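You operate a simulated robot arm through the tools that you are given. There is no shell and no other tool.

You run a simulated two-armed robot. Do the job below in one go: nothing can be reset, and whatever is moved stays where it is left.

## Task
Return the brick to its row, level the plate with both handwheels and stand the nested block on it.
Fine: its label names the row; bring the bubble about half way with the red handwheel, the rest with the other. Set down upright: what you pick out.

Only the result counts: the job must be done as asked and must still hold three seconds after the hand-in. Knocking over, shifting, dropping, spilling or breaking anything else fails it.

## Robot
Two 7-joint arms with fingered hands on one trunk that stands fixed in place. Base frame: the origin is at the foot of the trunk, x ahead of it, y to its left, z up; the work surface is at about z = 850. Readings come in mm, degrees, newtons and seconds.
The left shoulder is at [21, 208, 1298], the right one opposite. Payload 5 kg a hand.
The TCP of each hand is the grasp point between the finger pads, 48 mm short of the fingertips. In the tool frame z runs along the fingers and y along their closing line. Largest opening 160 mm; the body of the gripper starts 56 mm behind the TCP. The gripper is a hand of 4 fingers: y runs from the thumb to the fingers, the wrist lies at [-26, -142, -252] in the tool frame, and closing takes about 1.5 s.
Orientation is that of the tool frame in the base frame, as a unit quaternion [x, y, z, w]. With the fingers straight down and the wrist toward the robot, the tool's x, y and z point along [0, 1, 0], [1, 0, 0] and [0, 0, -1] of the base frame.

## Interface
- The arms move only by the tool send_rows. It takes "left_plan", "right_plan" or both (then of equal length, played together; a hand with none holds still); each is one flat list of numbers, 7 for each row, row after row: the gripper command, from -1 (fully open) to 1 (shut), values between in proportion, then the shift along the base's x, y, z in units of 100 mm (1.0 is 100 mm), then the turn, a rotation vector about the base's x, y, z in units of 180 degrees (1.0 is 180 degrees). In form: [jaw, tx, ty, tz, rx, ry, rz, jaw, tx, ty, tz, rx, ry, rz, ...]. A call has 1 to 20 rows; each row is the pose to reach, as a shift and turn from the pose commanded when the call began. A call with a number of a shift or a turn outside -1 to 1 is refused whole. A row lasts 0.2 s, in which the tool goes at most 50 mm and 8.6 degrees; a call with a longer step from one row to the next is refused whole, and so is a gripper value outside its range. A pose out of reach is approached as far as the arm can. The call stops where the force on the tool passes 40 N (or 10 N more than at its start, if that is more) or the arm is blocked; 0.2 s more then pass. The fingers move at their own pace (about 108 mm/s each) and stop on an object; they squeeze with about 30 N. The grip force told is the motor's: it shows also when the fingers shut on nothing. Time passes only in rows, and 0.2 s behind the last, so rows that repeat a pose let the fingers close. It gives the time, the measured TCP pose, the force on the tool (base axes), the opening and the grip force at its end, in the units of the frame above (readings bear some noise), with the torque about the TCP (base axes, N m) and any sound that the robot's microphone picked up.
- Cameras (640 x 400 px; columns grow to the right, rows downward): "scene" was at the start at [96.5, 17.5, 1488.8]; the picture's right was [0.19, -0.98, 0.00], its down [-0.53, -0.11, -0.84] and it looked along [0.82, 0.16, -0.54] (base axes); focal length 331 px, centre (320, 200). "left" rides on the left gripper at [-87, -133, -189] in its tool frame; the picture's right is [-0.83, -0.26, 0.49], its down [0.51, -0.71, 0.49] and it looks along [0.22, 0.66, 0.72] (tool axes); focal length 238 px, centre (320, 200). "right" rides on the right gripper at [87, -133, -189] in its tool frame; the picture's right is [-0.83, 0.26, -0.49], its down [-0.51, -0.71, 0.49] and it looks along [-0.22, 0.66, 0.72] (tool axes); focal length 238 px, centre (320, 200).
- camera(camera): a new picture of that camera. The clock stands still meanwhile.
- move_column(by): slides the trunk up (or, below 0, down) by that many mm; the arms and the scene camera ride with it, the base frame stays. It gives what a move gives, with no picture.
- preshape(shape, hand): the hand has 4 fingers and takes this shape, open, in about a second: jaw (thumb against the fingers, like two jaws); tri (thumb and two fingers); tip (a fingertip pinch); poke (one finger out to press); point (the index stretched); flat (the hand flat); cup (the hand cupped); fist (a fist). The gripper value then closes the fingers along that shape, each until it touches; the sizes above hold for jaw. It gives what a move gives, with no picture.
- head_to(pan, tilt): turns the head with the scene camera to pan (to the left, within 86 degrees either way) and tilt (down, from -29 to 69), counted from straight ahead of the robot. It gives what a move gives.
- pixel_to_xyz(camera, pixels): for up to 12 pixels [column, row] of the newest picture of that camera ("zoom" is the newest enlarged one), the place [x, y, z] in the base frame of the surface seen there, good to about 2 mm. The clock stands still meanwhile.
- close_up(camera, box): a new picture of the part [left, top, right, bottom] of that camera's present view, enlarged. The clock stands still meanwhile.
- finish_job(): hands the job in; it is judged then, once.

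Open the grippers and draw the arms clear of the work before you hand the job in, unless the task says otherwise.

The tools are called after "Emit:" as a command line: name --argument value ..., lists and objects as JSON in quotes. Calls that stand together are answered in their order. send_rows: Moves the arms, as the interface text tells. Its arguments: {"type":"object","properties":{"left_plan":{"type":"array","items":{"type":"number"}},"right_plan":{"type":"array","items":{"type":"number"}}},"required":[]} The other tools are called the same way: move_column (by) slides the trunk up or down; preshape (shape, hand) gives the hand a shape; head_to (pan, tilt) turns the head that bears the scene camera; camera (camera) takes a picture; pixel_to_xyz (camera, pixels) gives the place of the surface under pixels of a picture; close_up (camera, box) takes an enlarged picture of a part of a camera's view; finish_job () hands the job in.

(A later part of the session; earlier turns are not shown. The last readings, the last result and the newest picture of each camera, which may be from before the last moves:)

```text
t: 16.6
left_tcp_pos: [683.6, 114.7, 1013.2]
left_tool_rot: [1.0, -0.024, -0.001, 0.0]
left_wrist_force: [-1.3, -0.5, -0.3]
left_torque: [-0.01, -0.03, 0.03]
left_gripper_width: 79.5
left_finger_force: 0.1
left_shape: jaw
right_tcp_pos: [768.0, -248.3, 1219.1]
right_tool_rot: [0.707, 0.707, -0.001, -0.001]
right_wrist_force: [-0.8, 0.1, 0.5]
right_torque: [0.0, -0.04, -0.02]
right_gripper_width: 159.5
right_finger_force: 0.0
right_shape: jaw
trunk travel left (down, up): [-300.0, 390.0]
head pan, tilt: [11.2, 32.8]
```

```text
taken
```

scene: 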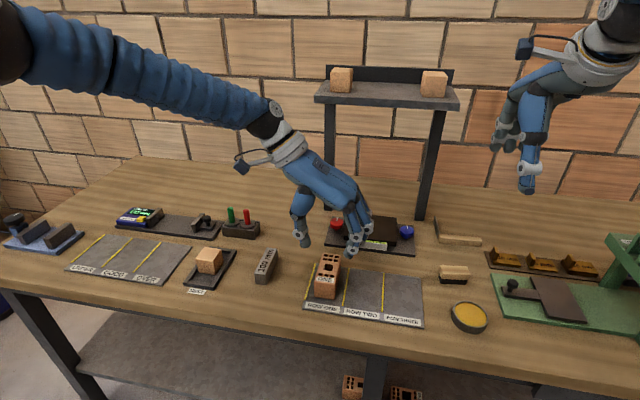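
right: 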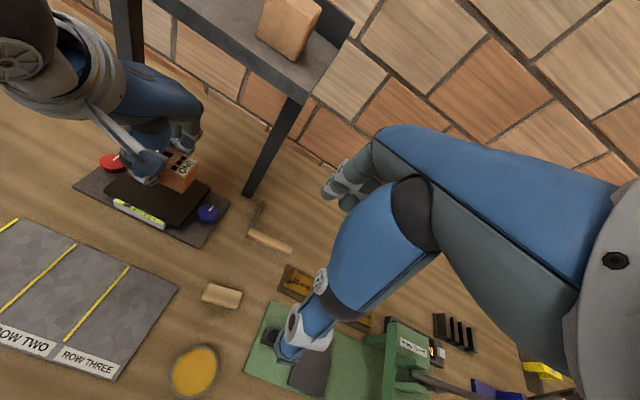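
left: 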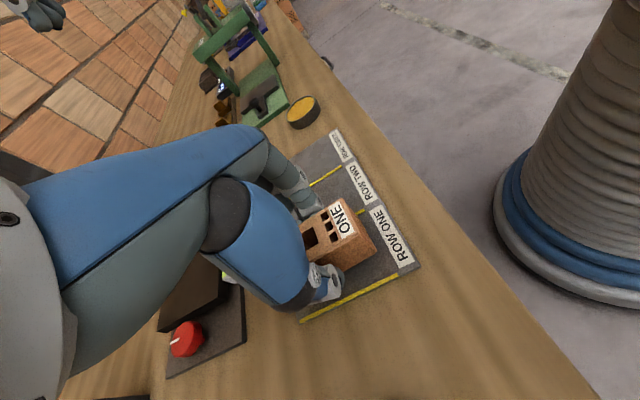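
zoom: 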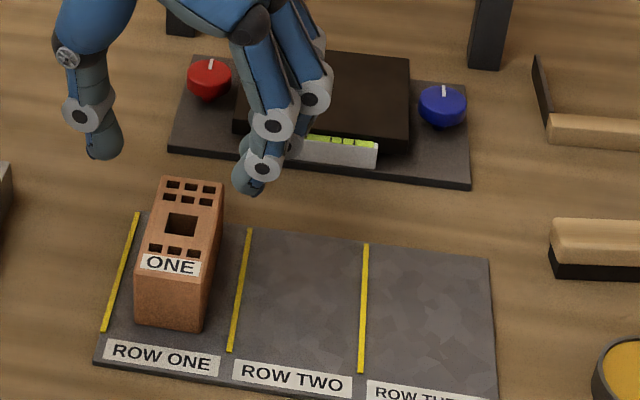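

Brick is set. Next the red handwheel: I give the left hand the fingertip-pinch shape and look at it.

Emit:
preshape --shape "tip" --hand "left"

Emit:
camera --camera "left"

Emit:
close_up --camera "scene" --box '[230, 120, 400, 260]'

Emit:
close_up --camera "right" --box '[0, 0, 240, 240]'

```text
t: 17.5
left_tcp_pos: [684.4, 115.4, 1013.6]
left_tool_rot: [1.0, -0.024, 0.0, 0.0]
left_wrist_force: [0.0, 0.3, -0.7]
left_torque: [-0.04, 0.01, 0.01]
left_gripper_width: 159.9
left_finger_force: 0.2
left_shape: tip
right_tcp_pos: [768.1, -249.2, 1220.0]
right_tool_rot: [0.707, 0.707, -0.001, 0.0]
right_wrist_force: [0.0, -1.4, -0.5]
right_torque: [0.0, 0.02, 0.0]
right_gripper_width: 159.5
right_finger_force: 0.0
right_shape: jaw
trunk travel left (down, up): [-300.0, 390.0]
head pan, tilt: [11.2, 32.8]
```

```text
taken
```

left: 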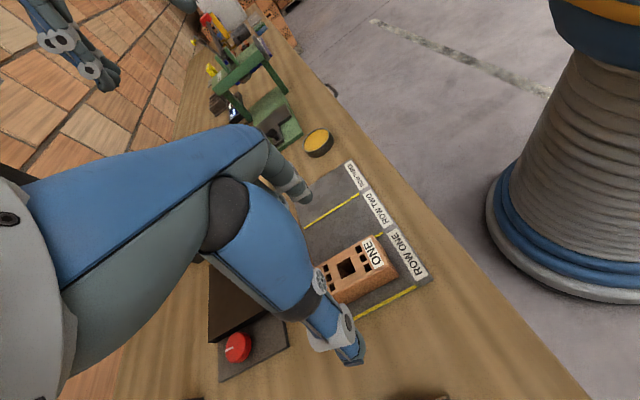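

```text
2.86 times, centred on (315, 190) of scene
```

zoom: 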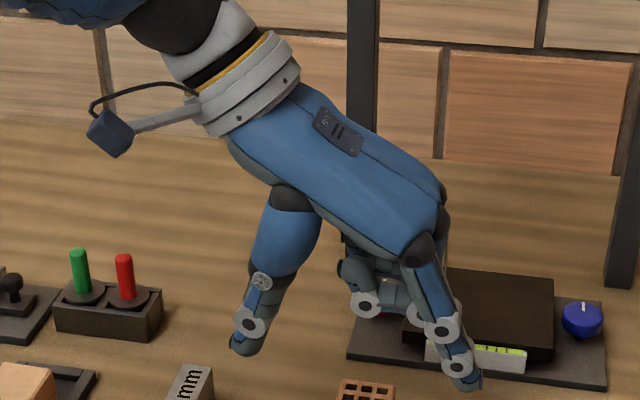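

```text
1.67 times, centred on (120, 120) of right
```

zoom: 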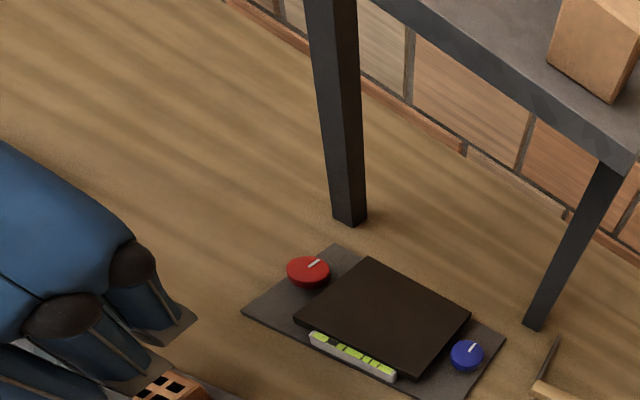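

The tip shape leaves index and thumb out with the other fingers curled. I measure where the two fingertips are relative to the TCP (684, 115, 1014).

Emit:
close_up --camera "scene" --box '[230, 120, 400, 260]'

Emit:
pixel_to_xyz --camera "zoom" --pixels '[[240, 345], [252, 350], [250, 322], [468, 385], [480, 380], [457, 367], [440, 325], [365, 303], [390, 300], [265, 282]]'

```text
2.86 times, centred on (315, 190) of scene
```

zoom: 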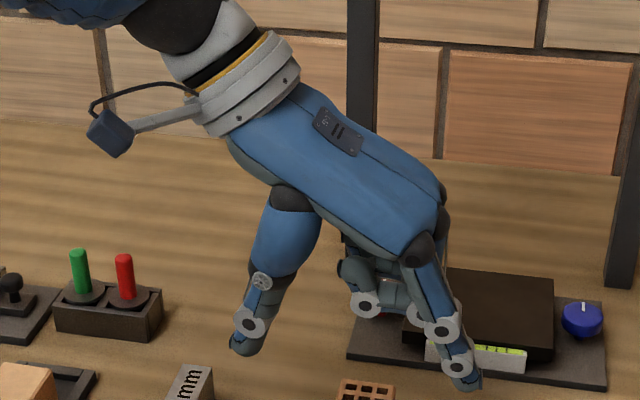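

```text
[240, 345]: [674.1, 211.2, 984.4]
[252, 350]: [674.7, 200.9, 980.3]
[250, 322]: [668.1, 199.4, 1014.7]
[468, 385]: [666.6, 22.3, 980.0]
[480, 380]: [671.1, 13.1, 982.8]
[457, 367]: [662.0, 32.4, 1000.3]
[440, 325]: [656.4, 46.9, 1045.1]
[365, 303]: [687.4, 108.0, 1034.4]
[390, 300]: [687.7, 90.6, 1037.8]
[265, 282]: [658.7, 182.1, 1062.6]
```

Fingertips sit about 40–48 mm below the TCP and centred on it. I swing the hand back to yaw 0 while moving over the red wheel (894,123), opening narrowed to about 70 mm.

Emit:
send_rows --left_plan '[0.125, 0.17, 0.01, 0, 0, 0, 0.043, 0.125, 0.35, 0.02, 0, 0, 0, 0.086, 0.125, 0.52, 0.02, 0, 0, 0, 0.129, 0.125, 0.7, 0.03, 0, 0, 0, 0.172]'

Emit:
send_rows --left_plan '[0.125, 0.17, 0.01, 0, 0, 0, 0.043, 0.125, 0.35, 0.02, 0, 0, 0, 0.086, 0.125, 0.52, 0.02, 0, 0, 0, 0.129, 0.125, 0.7, 0.03, 0, 0, 0, 0.172]'

Emit:
send_rows --left_plan '[0.125, 0.17, 0.0, 0, 0, 0, 0.043, 0.125, 0.35, 0.01, 0, 0, 0, 0.086, 0.125, 0.52, 0.02, 0, 0, 0, 0.129, 0.125, 0.69, 0.02, 0, 0, 0, 0.172, 0.125, 0.69, 0.02, 0, 0, 0, 0.172]'

Emit:
camera --camera "scene"

Emit:
camera --camera "left"

Emit:
camera --camera "right"

```text
t: 18.5
left_tcp_pos: [754.9, 116.2, 1012.3]
left_tool_rot: [0.969, 0.245, 0.0, -0.001]
left_wrist_force: [0.4, -0.6, -0.3]
left_torque: [0.07, 0.01, 0.0]
left_gripper_width: 71.0
left_finger_force: 0.1
left_shape: tip
right_tcp_pos: [768.7, -249.2, 1218.4]
right_tool_rot: [0.707, 0.707, 0.0, 0.001]
right_wrist_force: [0.2, -1.0, -0.9]
right_torque: [0.05, 0.01, -0.02]
right_gripper_width: 159.6
right_finger_force: 0.1
right_shape: jaw
trunk travel left (down, up): [-300.0, 390.0]
head pan, tilt: [11.2, 32.8]
```

```text
t: 19.5
left_tcp_pos: [825.1, 120.6, 1012.5]
left_tool_rot: [0.869, 0.495, 0.0, -0.001]
left_wrist_force: [1.2, 0.0, -0.6]
left_torque: [0.01, 0.02, 0.05]
left_gripper_width: 71.2
left_finger_force: 0.0
left_shape: tip
right_tcp_pos: [769.1, -248.5, 1218.5]
right_tool_rot: [0.707, 0.707, 0.0, -0.001]
right_wrist_force: [-0.6, -1.2, -0.2]
right_torque: [0.08, 0.04, 0.04]
right_gripper_width: 159.6
right_finger_force: 0.0
right_shape: jaw
trunk travel left (down, up): [-300.0, 390.0]
head pan, tilt: [11.2, 32.8]
```

```text
t: 20.7
left_tcp_pos: [893.2, 123.8, 1013.0]
left_tool_rot: [0.705, 0.709, 0.0, 0.001]
left_wrist_force: [0.6, 0.5, -0.9]
left_torque: [-0.09, -0.04, -0.01]
left_gripper_width: 70.7
left_finger_force: 0.0
left_shape: tip
right_tcp_pos: [767.8, -246.9, 1219.5]
right_tool_rot: [0.707, 0.707, 0.0, 0.0]
right_wrist_force: [-0.4, 0.4, 1.3]
right_torque: [-0.08, -0.01, -0.03]
right_gripper_width: 159.6
right_finger_force: 0.0
right_shape: jaw
trunk travel left (down, up): [-300.0, 390.0]
head pan, tilt: [11.2, 32.8]
```

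```text
taken
```

scene: 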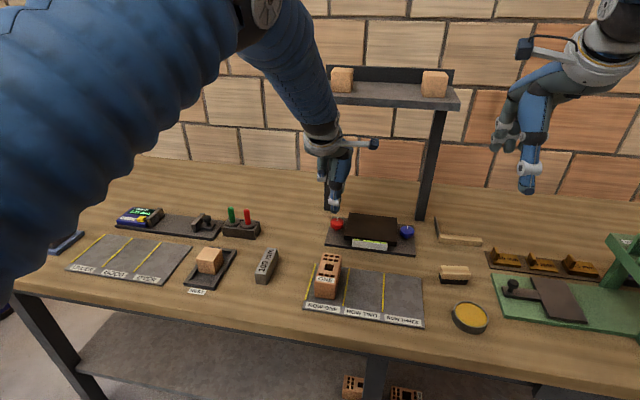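

```text
taken
```

left: 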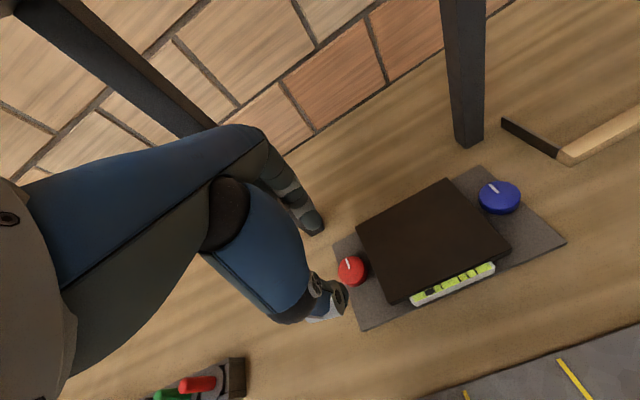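

```text
taken
```

right: 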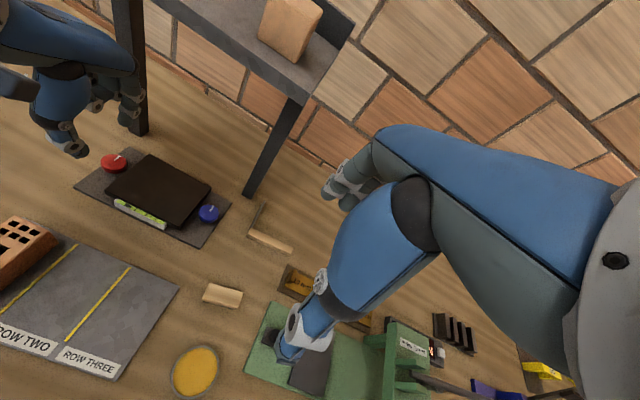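

Hand is over the red wheel. I measure both wheels' rims precisely from the left camera before lowering.

Emit:
close_up --camera "left" --box '[320, 230, 400, 300]'

Emit:
close_up --camera "right" --box '[85, 140, 145, 180]'

Emit:
close_up --camera "left" --box '[465, 170, 535, 225]'

```text
5.71 times, centred on (360, 265) of left
```

zoom: 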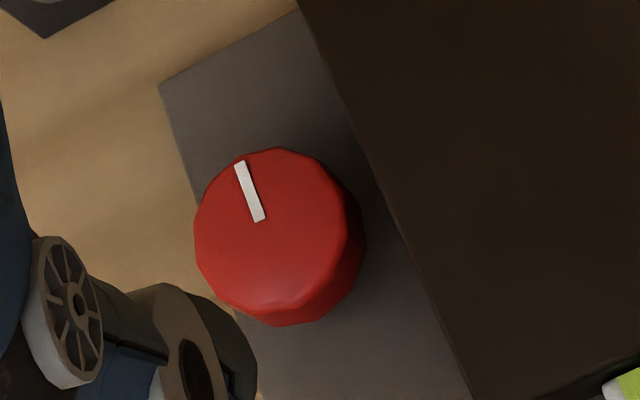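

```text
10.00 times, centred on (115, 160) of right
```

zoom: 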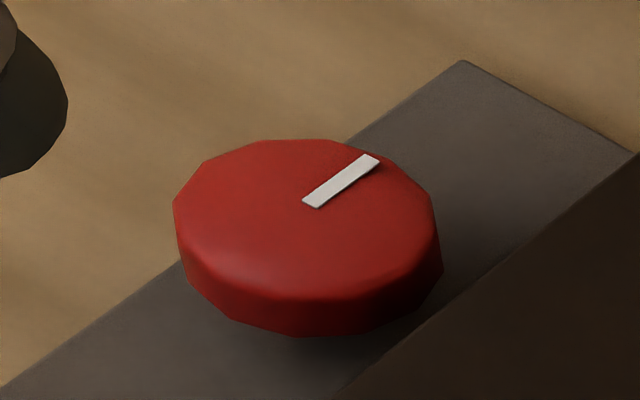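

```text
7.27 times, centred on (500, 198) of left
```

zoom: 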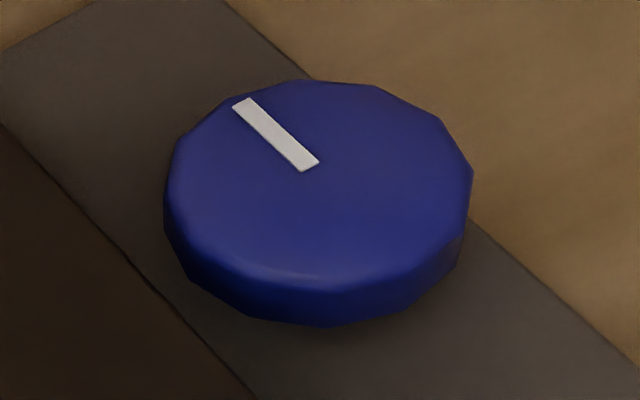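

Emit:
pixel_to_xyz --camera "zoom" --pixels '[[175, 180], [315, 83], [440, 125], [465, 190], [320, 290], [190, 245], [315, 180], [240, 105], [308, 165], [320, 318], [455, 245], [230, 350]]'

Emit:
close_up --camera "left" --box '[320, 230, 400, 300]'

Emit:
pixel_to_xyz --camera "zoom" --pixels '[[275, 152], [325, 175], [345, 225], [325, 280], [255, 298], [205, 265], [200, 205], [240, 165], [258, 218], [350, 280], [275, 320], [300, 360]]'

```text
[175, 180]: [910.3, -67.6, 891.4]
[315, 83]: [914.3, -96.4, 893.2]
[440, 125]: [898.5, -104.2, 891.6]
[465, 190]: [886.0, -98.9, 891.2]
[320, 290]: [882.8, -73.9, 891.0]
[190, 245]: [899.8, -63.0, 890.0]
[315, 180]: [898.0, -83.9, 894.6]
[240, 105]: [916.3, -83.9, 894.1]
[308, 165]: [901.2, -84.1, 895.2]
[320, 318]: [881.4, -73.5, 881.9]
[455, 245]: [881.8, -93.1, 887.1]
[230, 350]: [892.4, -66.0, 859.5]
```

```text
5.71 times, centred on (360, 265) of left
```

zoom: 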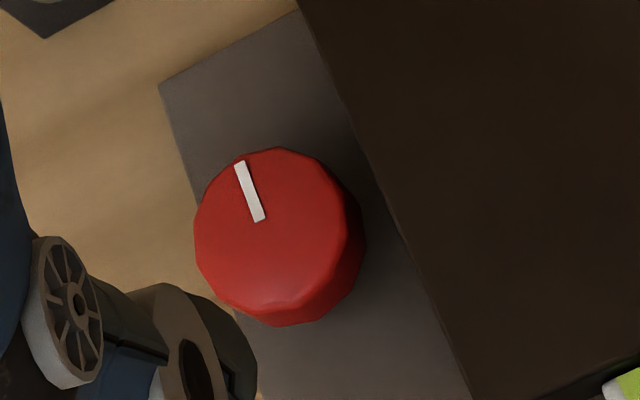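

```text
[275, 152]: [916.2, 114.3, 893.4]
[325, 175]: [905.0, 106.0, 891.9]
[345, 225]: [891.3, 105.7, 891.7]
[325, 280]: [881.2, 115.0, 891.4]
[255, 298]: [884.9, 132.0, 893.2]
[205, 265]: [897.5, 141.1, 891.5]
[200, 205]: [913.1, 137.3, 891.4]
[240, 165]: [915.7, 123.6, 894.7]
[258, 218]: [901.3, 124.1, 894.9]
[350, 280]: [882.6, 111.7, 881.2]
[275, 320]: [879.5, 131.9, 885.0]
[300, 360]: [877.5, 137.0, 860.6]
```

Wheel centres: red (898, 124), blue (898, −84), radius about 20, disc z 877–894. I shift +5 mm in x and lower to TCP z about 924 with the fingers apart.

Emit:
send_rows --left_plan '[0.125, 0.05, 0, -0.1, 0, 0, 0, 0.125, 0.05, 0, -0.35, 0, 0, 0, 0.125, 0.05, 0, -0.6, 0, 0, 0, 0.125, 0.05, 0, -0.8, 0, 0, 0, 0.125, 0.05, 0, -0.88, 0, 0, 0, 0.125, 0.05, 0, -0.88, 0, 0, 0]'

Emit:
camera --camera "right"

Emit:
close_up --camera "right" --box '[20, 60, 180, 220]'

Emit:
close_up --camera "left" --box '[240, 180, 480, 370]'

Emit:
close_up --camera "scene" --box '[290, 140, 410, 260]'

```text
t: 22.1
left_tcp_pos: [898.6, 121.9, 925.6]
left_tool_rot: [0.706, 0.708, 0.001, 0.0]
left_wrist_force: [-0.4, 0.5, -0.6]
left_torque: [0.02, 0.03, -0.02]
left_gripper_width: 71.0
left_finger_force: 0.1
left_shape: tip
right_tcp_pos: [768.5, -247.3, 1219.3]
right_tool_rot: [0.707, 0.707, 0.0, 0.0]
right_wrist_force: [0.8, -0.2, 0.1]
right_torque: [0.0, 0.01, 0.0]
right_gripper_width: 159.9
right_finger_force: 0.1
right_shape: jaw
trunk travel left (down, up): [-300.0, 390.0]
head pan, tilt: [11.2, 32.8]
```

```text
taken
```

right: 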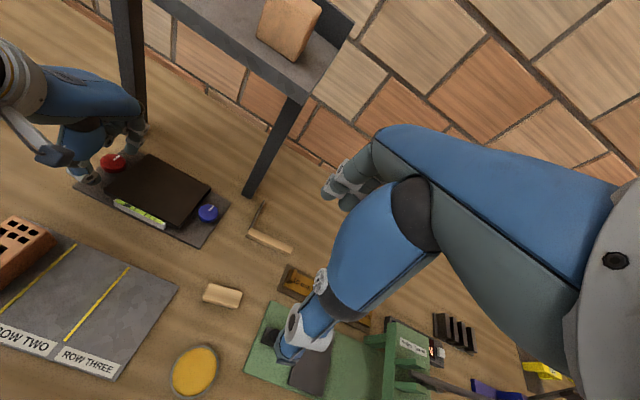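

```text
2.50 times, centred on (100, 140) of right
```

zoom: 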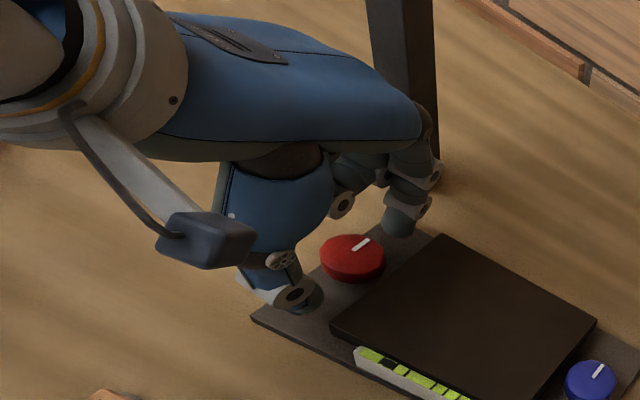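

```text
2.11 times, centred on (360, 275) of left
```

zoom: 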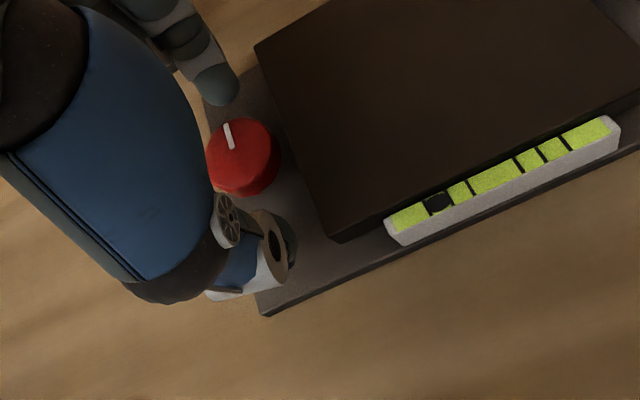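

```text
3.33 times, centred on (350, 200) of scene
```

zoom: 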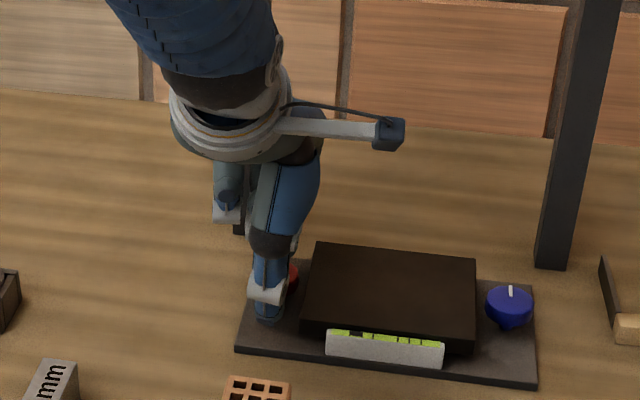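

Thumb and index straddle the wheel. I lower 5 mm more, trim to the wheel centre and close the pinch.

Emit:
send_rows --left_plan '[0.125, -0.01, 0.014, -0.05, 0, 0, 0, 0.4, -0.01, 0.014, -0.05, 0, 0, 0, 0.7, -0.01, 0.014, -0.05, 0, 0, 0, 1, -0.01, 0.014, -0.05, 0, 0, 0, 1, -0.01, 0.014, -0.05, 0, 0, 0, 1, -0.01, 0.014, -0.05, 0, 0, 0]'

Emit:
close_up --camera "right" --box '[40, 110, 140, 210]'

Emit:
close_up --camera "left" --box '[240, 180, 480, 370]'

```text
t: 23.5
left_tcp_pos: [899.4, 124.0, 919.8]
left_tool_rot: [0.706, 0.708, 0.0, 0.0]
left_wrist_force: [4.4, -0.2, 1.7]
left_torque: [-0.01, -0.28, 0.0]
left_gripper_width: 31.1
left_finger_force: 29.6
left_shape: tip
right_tcp_pos: [768.7, -249.0, 1217.6]
right_tool_rot: [0.707, 0.707, -0.001, 0.0]
right_wrist_force: [-0.5, -1.0, -0.7]
right_torque: [0.01, 0.01, -0.01]
right_gripper_width: 159.5
right_finger_force: 0.0
right_shape: jaw
trunk travel left (down, up): [-300.0, 390.0]
head pan, tilt: [11.2, 32.8]
```

```text
4.00 times, centred on (90, 160) of right
```

zoom: 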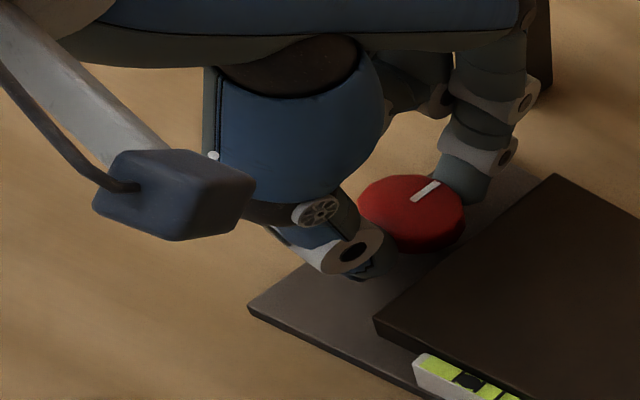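

```text
2.11 times, centred on (360, 275) of left
```

zoom: 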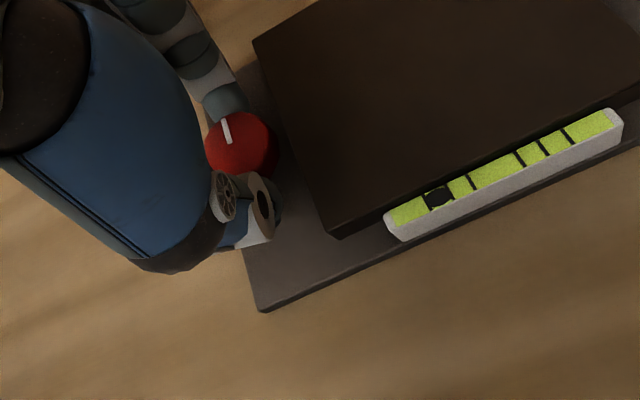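

Pinch holds the wheel (29.6 N). I turn it a test +20° (counter-clockwise seen from above) and look at the bubble.

Emit:
send_rows --left_plan '[1, 0, 0, 0, 0, 0, 0.02, 1, 0, 0, 0, 0, 0, 0.045, 1, 0, 0, 0, 0, 0, 0.075, 1, 0, 0, 0, 0, 0, 0.1, 1, 0, 0, 0, 0, 0, 0.111, 1, 0, 0, 0, 0, 0, 0.111]'

Emit:
close_up --camera "scene" --box '[348, 232, 392, 259]'

Emit:
close_up --camera "right" --box '[60, 120, 200, 230]'

Emit:
close_up --camera "left" --box '[240, 180, 480, 370]'

```text
t: 24.9
left_tcp_pos: [897.2, 123.7, 920.9]
left_tool_rot: [0.573, 0.82, 0.0, 0.0]
left_wrist_force: [4.9, -3.4, 2.9]
left_torque: [-0.12, -0.31, -0.03]
left_gripper_width: 31.2
left_finger_force: 30.1
left_shape: tip
right_tcp_pos: [767.9, -249.0, 1218.7]
right_tool_rot: [0.708, 0.707, 0.0, -0.001]
right_wrist_force: [-0.4, -0.6, 0.2]
right_torque: [0.03, -0.02, 0.02]
right_gripper_width: 159.5
right_finger_force: 0.0
right_shape: jaw
trunk travel left (down, up): [-300.0, 390.0]
head pan, tilt: [11.2, 32.8]
```

```text
14.55 times, centred on (370, 246) of scene
```

zoom: 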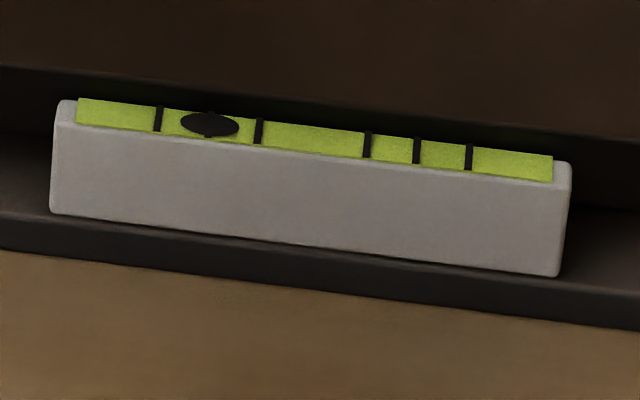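

```text
3.64 times, centred on (130, 175) of right
```

zoom: 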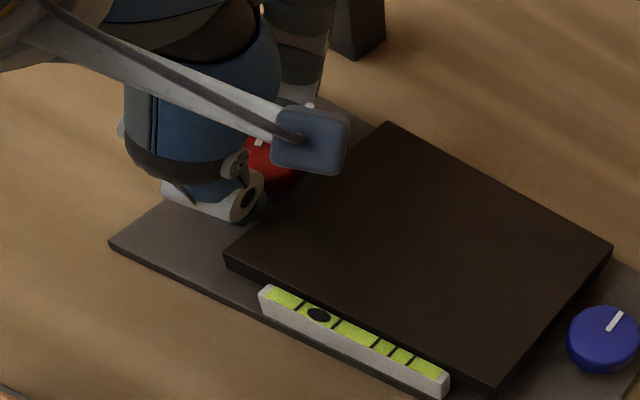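

```text
2.11 times, centred on (360, 275) of left
```

zoom: 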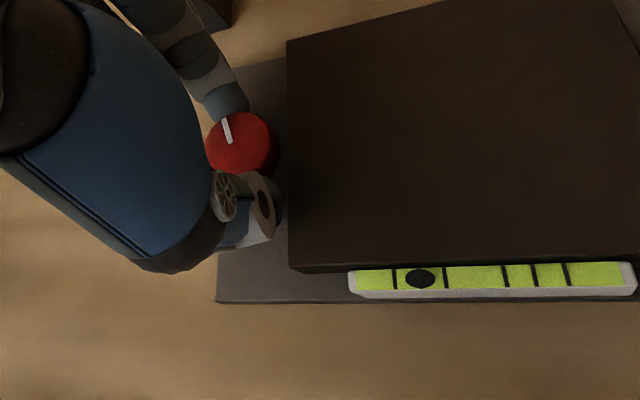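

The bubble moved right from −129 px to −102 px off centre for 20°, so the direction is right and half way needs about 49° in total. I turn 10° more, staying clear of the plate edge.

Emit:
send_rows --left_plan '[1, 0, 0, 0, 0, 0, 0.02, 1, 0, 0, 0, 0, 0, 0.04, 1, 0, 0, 0, 0, 0, 0.056, 1, 0, 0, 0, 0, 0, 0.056, 1, 0, 0, 0, 0, 0, 0.056]'

Emit:
close_up --camera "scene" --box '[348, 232, 392, 259]'

Emit:
close_up --camera "scene" --box '[300, 170, 420, 260]'

Emit:
close_up --camera "left" --box '[240, 180, 480, 370]'

```text
t: 26.1
left_tcp_pos: [897.3, 123.1, 921.0]
left_tool_rot: [0.499, 0.867, 0.0, 0.001]
left_wrist_force: [4.1, -4.9, 3.8]
left_torque: [-0.21, -0.23, -0.25]
left_gripper_width: 31.7
left_finger_force: 30.1
left_shape: tip
right_tcp_pos: [768.5, -248.2, 1219.8]
right_tool_rot: [0.707, 0.707, -0.001, 0.0]
right_wrist_force: [-0.2, 0.5, -0.5]
right_torque: [-0.01, 0.03, -0.01]
right_gripper_width: 159.2
right_finger_force: 0.0
right_shape: jaw
trunk travel left (down, up): [-300.0, 390.0]
head pan, tilt: [11.2, 32.8]
```

```text
14.55 times, centred on (370, 246) of scene
```

zoom: 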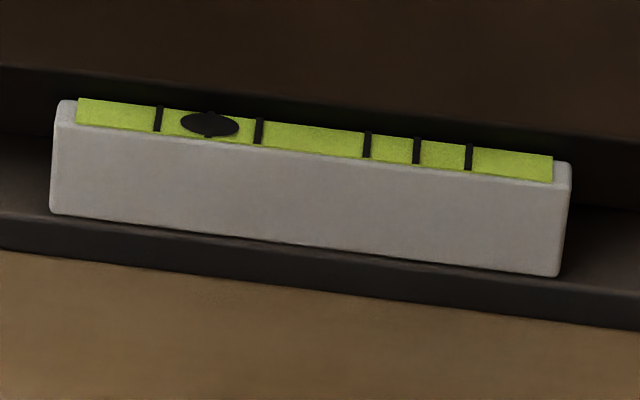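

```text
4.44 times, centred on (360, 215) of scene
```

zoom: 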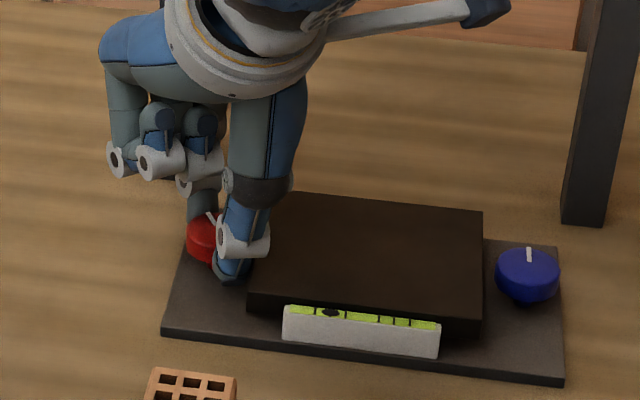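

```text
2.11 times, centred on (360, 275) of left
```

zoom: 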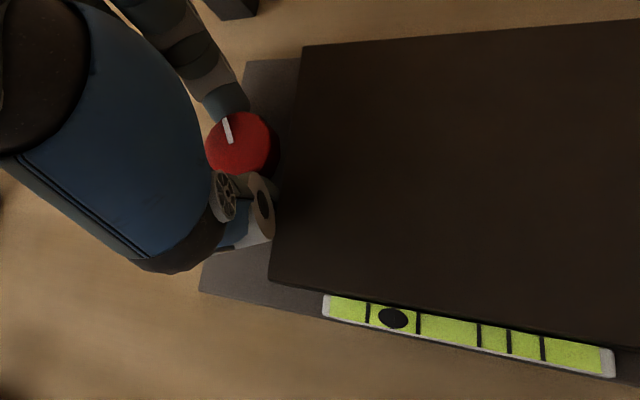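

The bubble reads the same (−102 px) though the pointer turned with the hand; I hold still a moment to see whether it lags.

Emit:
send_rows --left_plan '[1, 0, 0, 0, 0, 0, 0, 1, 0, 0, 0, 0, 0, 0, 1, 0, 0, 0, 0, 0, 0, 1, 0, 0, 0, 0, 0, 0, 1, 0, 0, 0, 0, 0, 0]'

Emit:
close_up --camera "scene" --box '[348, 232, 392, 259]'

Emit:
close_up --camera "scene" --box '[325, 205, 365, 245]'

Emit:
close_up --camera "left" --box '[300, 210, 360, 270]'

```text
t: 27.3
left_tcp_pos: [898.6, 124.7, 919.7]
left_tool_rot: [0.498, 0.867, 0.0, 0.0]
left_wrist_force: [4.0, -5.8, 4.0]
left_torque: [-0.22, -0.23, -0.24]
left_gripper_width: 31.6
left_finger_force: 29.7
left_shape: tip
right_tcp_pos: [768.4, -248.5, 1218.9]
right_tool_rot: [0.707, 0.708, 0.0, 0.001]
right_wrist_force: [-0.8, 0.6, 0.5]
right_torque: [0.03, -0.02, 0.0]
right_gripper_width: 159.5
right_finger_force: 0.2
right_shape: jaw
trunk travel left (down, up): [-300.0, 390.0]
head pan, tilt: [11.2, 32.8]
```

```text
14.55 times, centred on (370, 246) of scene
```

zoom: 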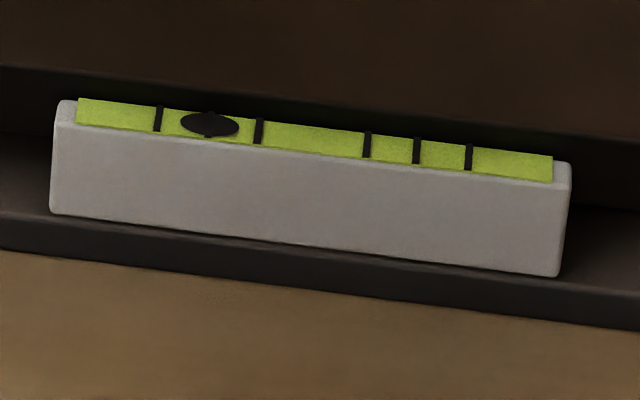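

```text
10.00 times, centred on (345, 225) of scene
```

zoom: 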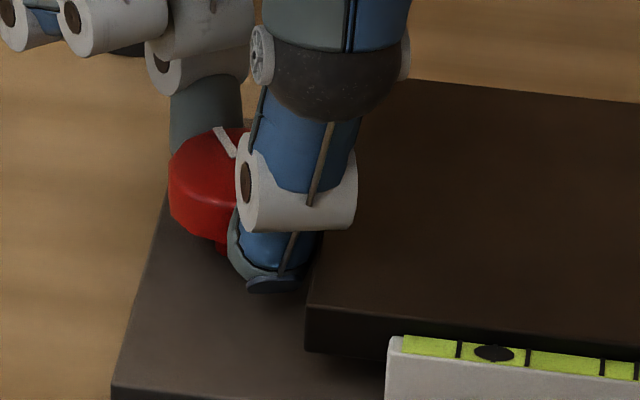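

```text
6.67 times, centred on (330, 240) of left
```

zoom: 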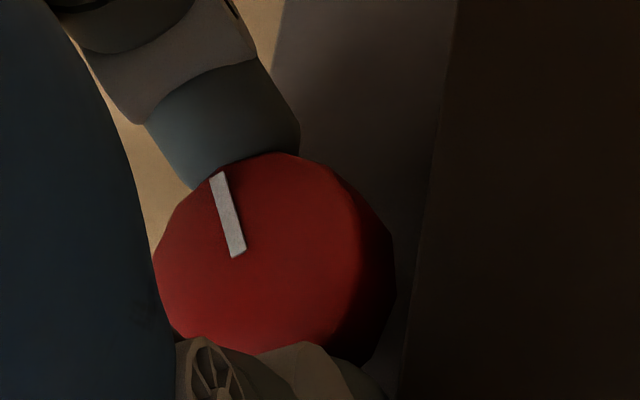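

The bubble stays put after waiting, and the thumb is near the plate's edge. I ease the pinch open just a little, lift off, and check wheel and bubble with nothing touching.

Emit:
send_rows --left_plan '[0.45, 0, 0, 0, 0, 0, 0, 0.45, 0, 0, 0, 0, 0, 0, 0.45, 0, 0, 0.1, 0, 0, 0, 0.45, 0, 0, 0.25, 0, 0, 0, 0.45, 0, 0, 0.4, 0, 0, 0, 0.45, 0, 0, 0.4, 0, 0, 0]'

Emit:
close_up --camera "scene" --box '[348, 232, 392, 259]'

Emit:
close_up --camera "scene" --box '[310, 190, 430, 265]'

Emit:
close_up --camera "left" --box '[280, 190, 380, 290]'

```text
t: 28.7
left_tcp_pos: [897.7, 124.5, 960.0]
left_tool_rot: [0.499, 0.867, -0.001, -0.001]
left_wrist_force: [0.2, 1.2, -0.6]
left_torque: [-0.02, 0.02, 0.0]
left_gripper_width: 44.3
left_finger_force: 0.1
left_shape: tip
right_tcp_pos: [769.0, -247.8, 1219.0]
right_tool_rot: [0.707, 0.707, 0.0, -0.001]
right_wrist_force: [0.8, 0.3, 0.5]
right_torque: [-0.02, 0.0, -0.02]
right_gripper_width: 159.7
right_finger_force: 0.1
right_shape: jaw
trunk travel left (down, up): [-300.0, 390.0]
head pan, tilt: [11.2, 32.8]
```

```text
14.55 times, centred on (370, 246) of scene
```

zoom: 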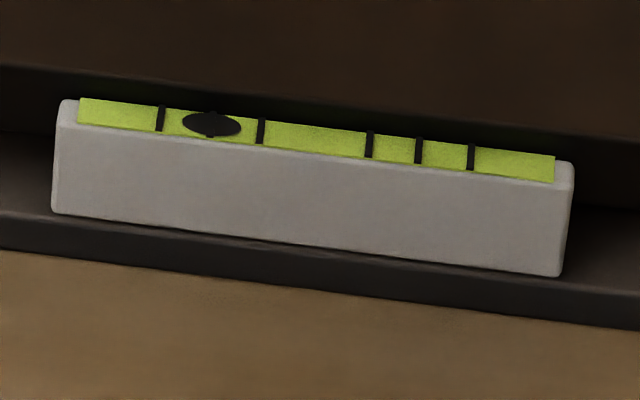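

```text
5.33 times, centred on (370, 228) of scene
```

zoom: 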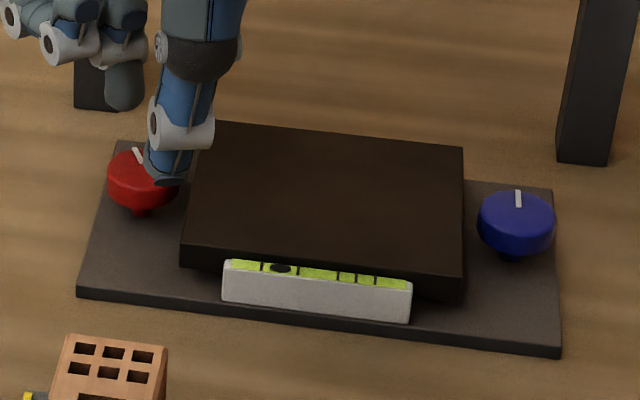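

```text
4.00 times, centred on (330, 240) of left
```

zoom: 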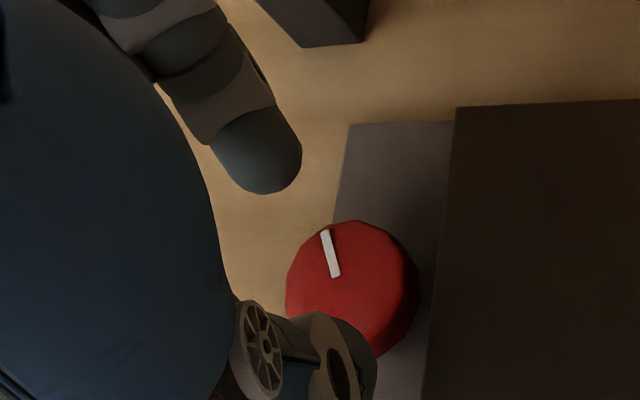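

Free of the hand the bubble reads −104 px. I measure the red pointer's angle to learn the true wheel turn.

Emit:
pixel_to_xyz --camera "zoom" --pixels '[[325, 233], [337, 276], [331, 255], [350, 222], [412, 280], [290, 275], [380, 350]]'

Emit:
close_up --camera "right" --box '[60, 120, 200, 230]'

```text
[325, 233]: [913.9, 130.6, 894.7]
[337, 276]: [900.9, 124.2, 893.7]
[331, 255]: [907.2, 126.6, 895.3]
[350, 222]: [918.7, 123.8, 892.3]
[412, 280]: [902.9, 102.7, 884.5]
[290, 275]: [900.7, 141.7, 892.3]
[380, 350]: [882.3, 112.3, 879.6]
```

```text
3.64 times, centred on (130, 175) of right
```

zoom: 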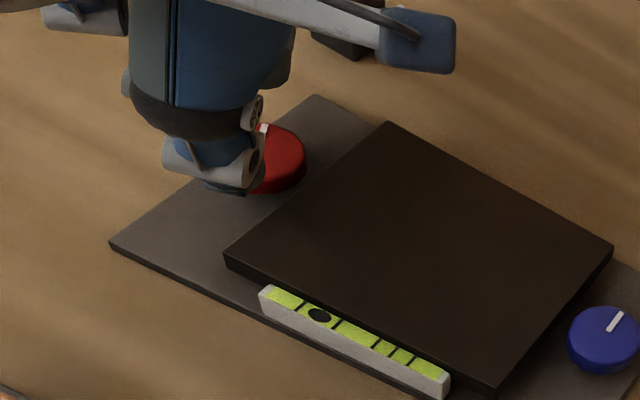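

The pointer shows about 26° of turn. I raise the hand and swing it back to yaw about −15° for a fresh grip, then look at the wheel unobstructed.

Emit:
send_rows --left_plan '[0.2, 0, 0, 0.15, 0, 0, -0.04, 0.2, 0, 0, 0.3, 0, 0, -0.08, 0.2, 0, 0, 0.4, 0, 0, -0.12, 0.2, 0, 0, 0.4, 0, 0, -0.16, 0.2, 0, 0, 0.4, 0, 0, -0.2, 0.2, 0, 0, 0.4, 0, 0, -0.24, 0.2, 0, 0, 0.4, 0, 0, -0.25, 0.2, 0, 0, 0.4, 0, 0, -0.25]'

Emit:
close_up --camera "right" --box '[85, 140, 145, 180]'

Emit:
close_up --camera "scene" --box '[310, 190, 430, 265]'

Emit:
close_up --camera "left" --box '[310, 210, 410, 310]'

Emit:
pixel_to_xyz --camera "zoom" --pixels '[[200, 200]]'

```text
t: 30.5
left_tcp_pos: [898.4, 125.2, 1000.3]
left_tool_rot: [0.793, 0.61, 0.0, 0.0]
left_wrist_force: [-0.8, 0.9, -0.1]
left_torque: [-0.02, -0.02, 0.01]
left_gripper_width: 63.7
left_finger_force: 0.1
left_shape: tip
right_tcp_pos: [768.9, -248.5, 1220.0]
right_tool_rot: [0.707, 0.707, 0.0, 0.0]
right_wrist_force: [0.1, 0.5, -0.1]
right_torque: [-0.03, 0.02, 0.0]
right_gripper_width: 159.8
right_finger_force: 0.2
right_shape: jaw
trunk travel left (down, up): [-300.0, 390.0]
head pan, tilt: [11.2, 32.8]
```

```text
10.00 times, centred on (115, 160) of right
```

zoom: 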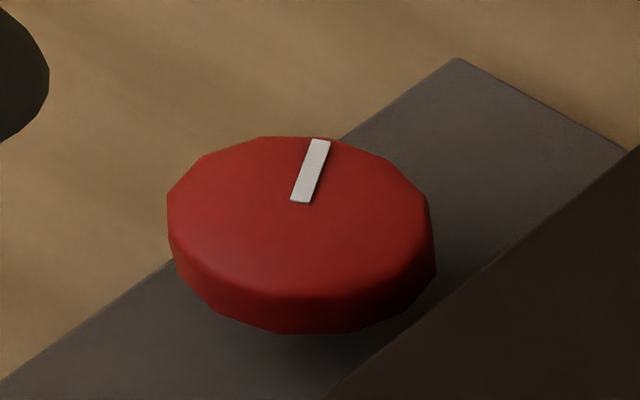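

```text
5.33 times, centred on (370, 228) of scene
```

zoom: 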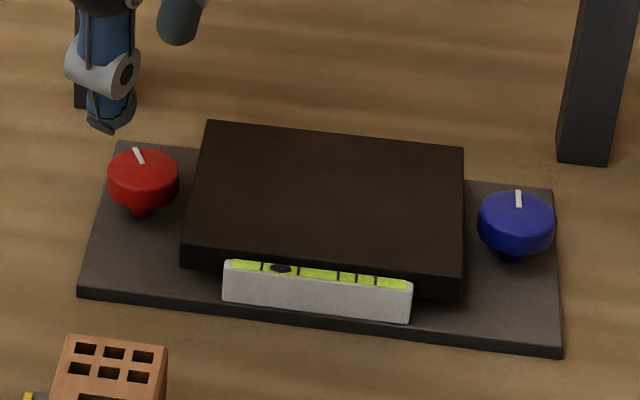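

```text
4.00 times, centred on (360, 260) of left
```

zoom: 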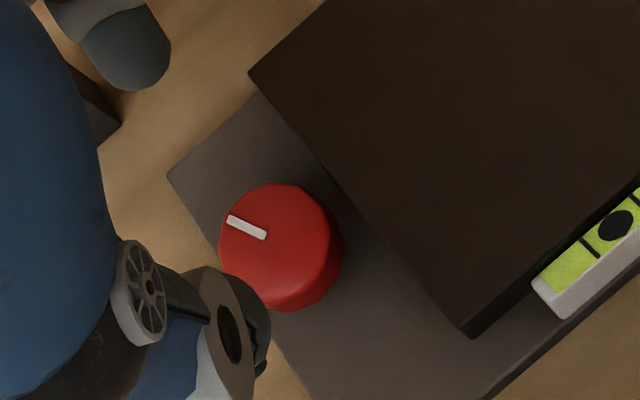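

```text
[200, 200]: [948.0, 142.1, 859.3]
```

I measure the pointer again with several points on its bar.

Emit:
pixel_to_xyz --camera "zoom" --pixels '[[230, 220], [247, 228], [264, 235], [275, 188], [325, 215], [320, 285], [230, 265], [248, 190], [334, 255]]'

Emit:
close_up --camera "right" --box '[85, 140, 145, 180]'

Emit:
pixel_to_xyz --camera "zoom" --pixels '[[320, 142], [300, 200], [310, 171], [264, 140], [380, 155], [430, 205], [400, 275], [300, 295], [190, 260], [172, 200]]'

```text
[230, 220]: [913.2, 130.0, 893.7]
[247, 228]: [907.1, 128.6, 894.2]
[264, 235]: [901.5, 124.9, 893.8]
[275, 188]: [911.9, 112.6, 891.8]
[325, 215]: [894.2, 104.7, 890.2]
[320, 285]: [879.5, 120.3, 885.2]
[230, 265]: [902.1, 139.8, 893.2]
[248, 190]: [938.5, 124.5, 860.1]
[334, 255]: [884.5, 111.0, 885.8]
```

```text
10.00 times, centred on (115, 160) of right
```

zoom: 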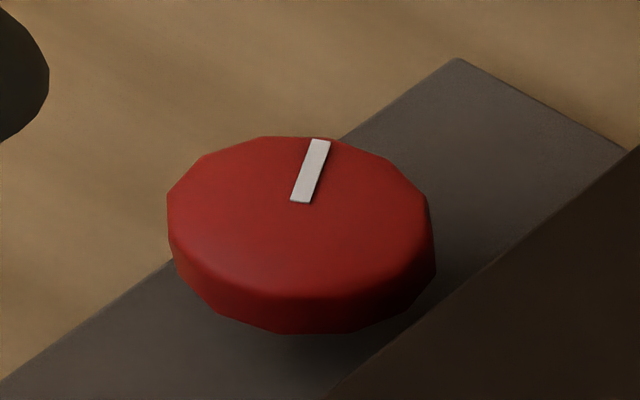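

```text
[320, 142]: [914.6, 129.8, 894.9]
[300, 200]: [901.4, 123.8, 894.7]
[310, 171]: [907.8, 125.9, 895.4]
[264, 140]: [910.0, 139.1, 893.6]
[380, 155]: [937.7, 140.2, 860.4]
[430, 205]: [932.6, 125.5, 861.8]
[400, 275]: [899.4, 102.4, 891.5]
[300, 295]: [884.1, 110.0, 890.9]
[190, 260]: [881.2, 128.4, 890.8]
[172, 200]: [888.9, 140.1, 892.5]
```

The wheel turned about 24° for about 25 px of bubble, so roughly 1.04 px per degree; half way (−64 px) needs about 38° more. I lower at yaw −15°, with +1 mm in x, and pinch again.

Emit:
send_rows --left_plan '[0.2, 0.01, 0, -0.25, 0, 0, 0, 0.2, 0.01, 0, -0.5, 0, 0, 0, 0.2, 0.01, 0, -0.7, 0, 0, 0, 0.2, 0.01, 0, -0.81, 0, 0, 0, 0.5, 0.01, 0, -0.81, 0, 0, 0, 1, 0.01, 0, -0.81, 0, 0, 0, 1, 0.01, 0, -0.81, 0, 0, 0, 1, 0.01, 0, -0.81, 0, 0, 0, 1, 0.01, 0, -0.81, 0, 0, 0]'

Emit:
close_up --camera "left" --box '[280, 190, 380, 290]'

Emit:
close_up --camera "scene" --box '[348, 232, 392, 259]'

```text
t: 32.5
left_tcp_pos: [899.0, 124.5, 920.3]
left_tool_rot: [0.792, 0.61, 0.0, 0.0]
left_wrist_force: [1.5, -0.4, -0.7]
left_torque: [0.0, -0.07, 0.0]
left_gripper_width: 34.6
left_finger_force: 30.0
left_shape: tip
right_tcp_pos: [768.4, -247.8, 1220.6]
right_tool_rot: [0.707, 0.707, 0.0, 0.0]
right_wrist_force: [0.4, 1.3, -0.5]
right_torque: [0.01, 0.03, 0.01]
right_gripper_width: 159.7
right_finger_force: 0.1
right_shape: jaw
trunk travel left (down, up): [-300.0, 390.0]
head pan, tilt: [11.2, 32.8]
```

```text
4.00 times, centred on (330, 240) of left
```

zoom: 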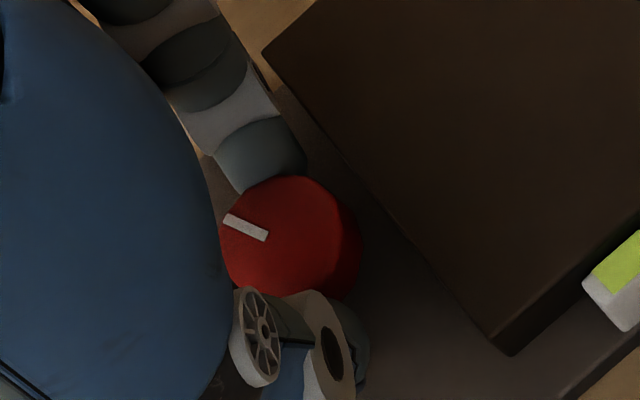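

```text
14.55 times, centred on (370, 246) of scene
```

zoom: 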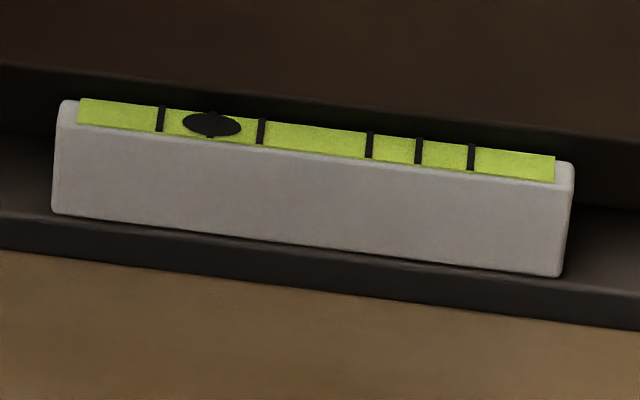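

Gripped again, bubble unchanged at −104 px. I turn +15° and look.

Emit:
send_rows --left_plan '[1, 0, 0, 0, 0, 0, 0.02, 1, 0, 0, 0, 0, 0, 0.042, 1, 0, 0, 0, 0, 0, 0.064, 1, 0, 0, 0, 0, 0, 0.083, 1, 0, 0, 0, 0, 0, 0.083]'

Emit:
close_up --camera "left" --box '[280, 190, 380, 290]'

Emit:
close_up --camera "scene" --box '[348, 232, 392, 259]'

```text
t: 33.7
left_tcp_pos: [898.9, 124.1, 919.7]
left_tool_rot: [0.706, 0.708, 0.0, 0.001]
left_wrist_force: [1.1, -2.7, 1.8]
left_torque: [-0.11, -0.08, -0.01]
left_gripper_width: 34.7
left_finger_force: 30.5
left_shape: tip
right_tcp_pos: [768.8, -249.2, 1219.1]
right_tool_rot: [0.707, 0.707, 0.0, 0.0]
right_wrist_force: [0.0, -0.2, -0.3]
right_torque: [-0.03, 0.01, -0.03]
right_gripper_width: 159.7
right_finger_force: 0.1
right_shape: jaw
trunk travel left (down, up): [-300.0, 390.0]
head pan, tilt: [11.2, 32.8]
```

```text
4.00 times, centred on (330, 240) of left
```

zoom: 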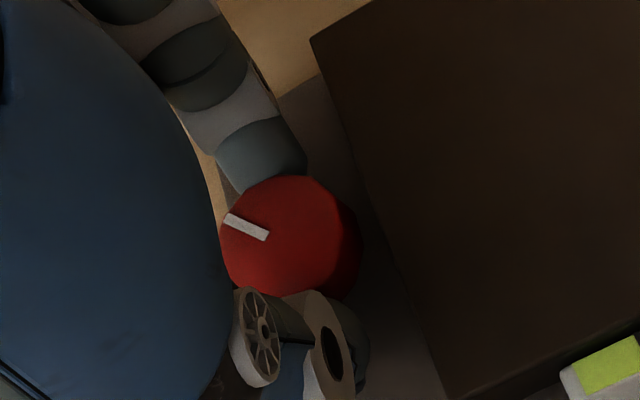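

```text
14.55 times, centred on (370, 246) of scene
```

zoom: 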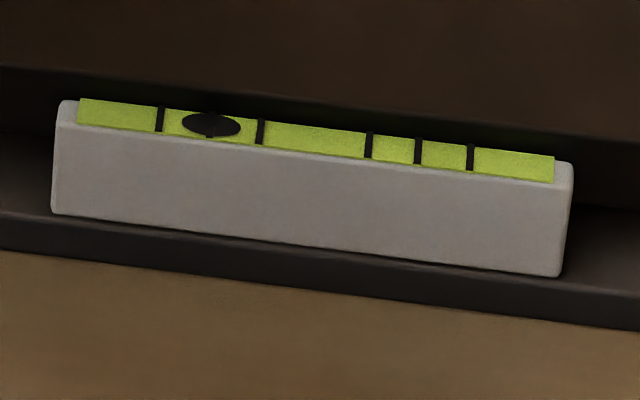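

The pointer turned with the hand but the bubble still reads −103 px; it seems to move in steps. I turn a further 15°.

Emit:
send_rows --left_plan '[1, 0, 0, 0, 0, 0, 0.02, 1, 0, 0, 0, 0, 0, 0.042, 1, 0, 0, 0, 0, 0, 0.064, 1, 0, 0, 0, 0, 0, 0.083, 1, 0, 0, 0, 0, 0, 0.083]'

Emit:
close_up --camera "left" --box '[280, 190, 380, 290]'

Emit:
close_up --camera "scene" --box '[348, 232, 392, 259]'

Emit:
close_up --camera "right" --box '[60, 120, 200, 230]'

```text
t: 34.9
left_tcp_pos: [898.8, 123.4, 919.1]
left_tool_rot: [0.608, 0.794, 0.0, 0.0]
left_wrist_force: [1.9, -5.3, 2.4]
left_torque: [-0.16, -0.16, -0.03]
left_gripper_width: 35.1
left_finger_force: 29.7
left_shape: tip
right_tcp_pos: [767.7, -248.3, 1219.6]
right_tool_rot: [0.707, 0.707, 0.001, 0.0]
right_wrist_force: [-0.4, -0.6, 0.4]
right_torque: [0.0, 0.06, 0.0]
right_gripper_width: 159.7
right_finger_force: 0.1
right_shape: jaw
trunk travel left (down, up): [-300.0, 390.0]
head pan, tilt: [11.2, 32.8]
```

```text
4.00 times, centred on (330, 240) of left
```

zoom: 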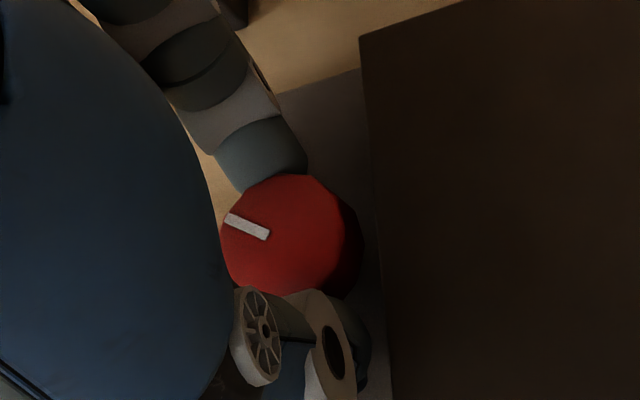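

```text
14.55 times, centred on (370, 246) of scene
```

zoom: 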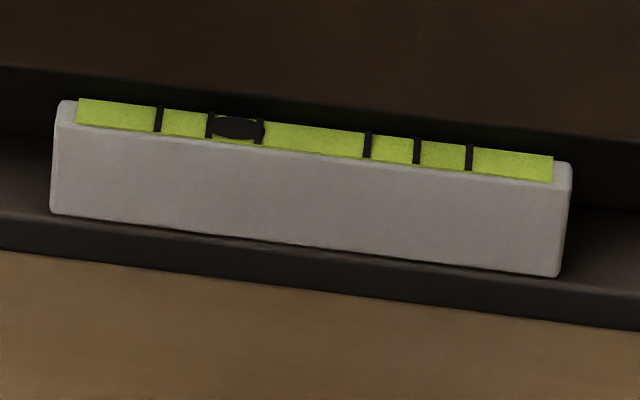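

```text
3.64 times, centred on (130, 175) of right
```

zoom: 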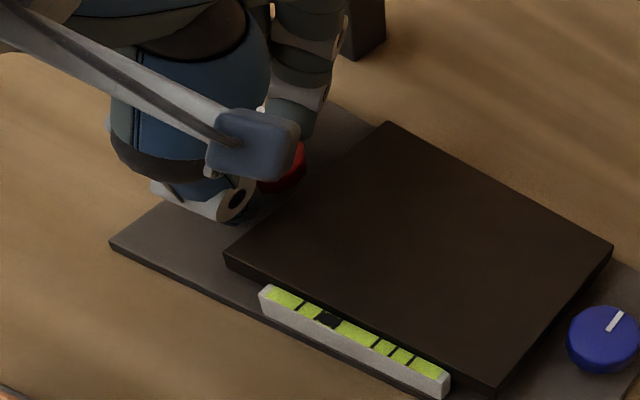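

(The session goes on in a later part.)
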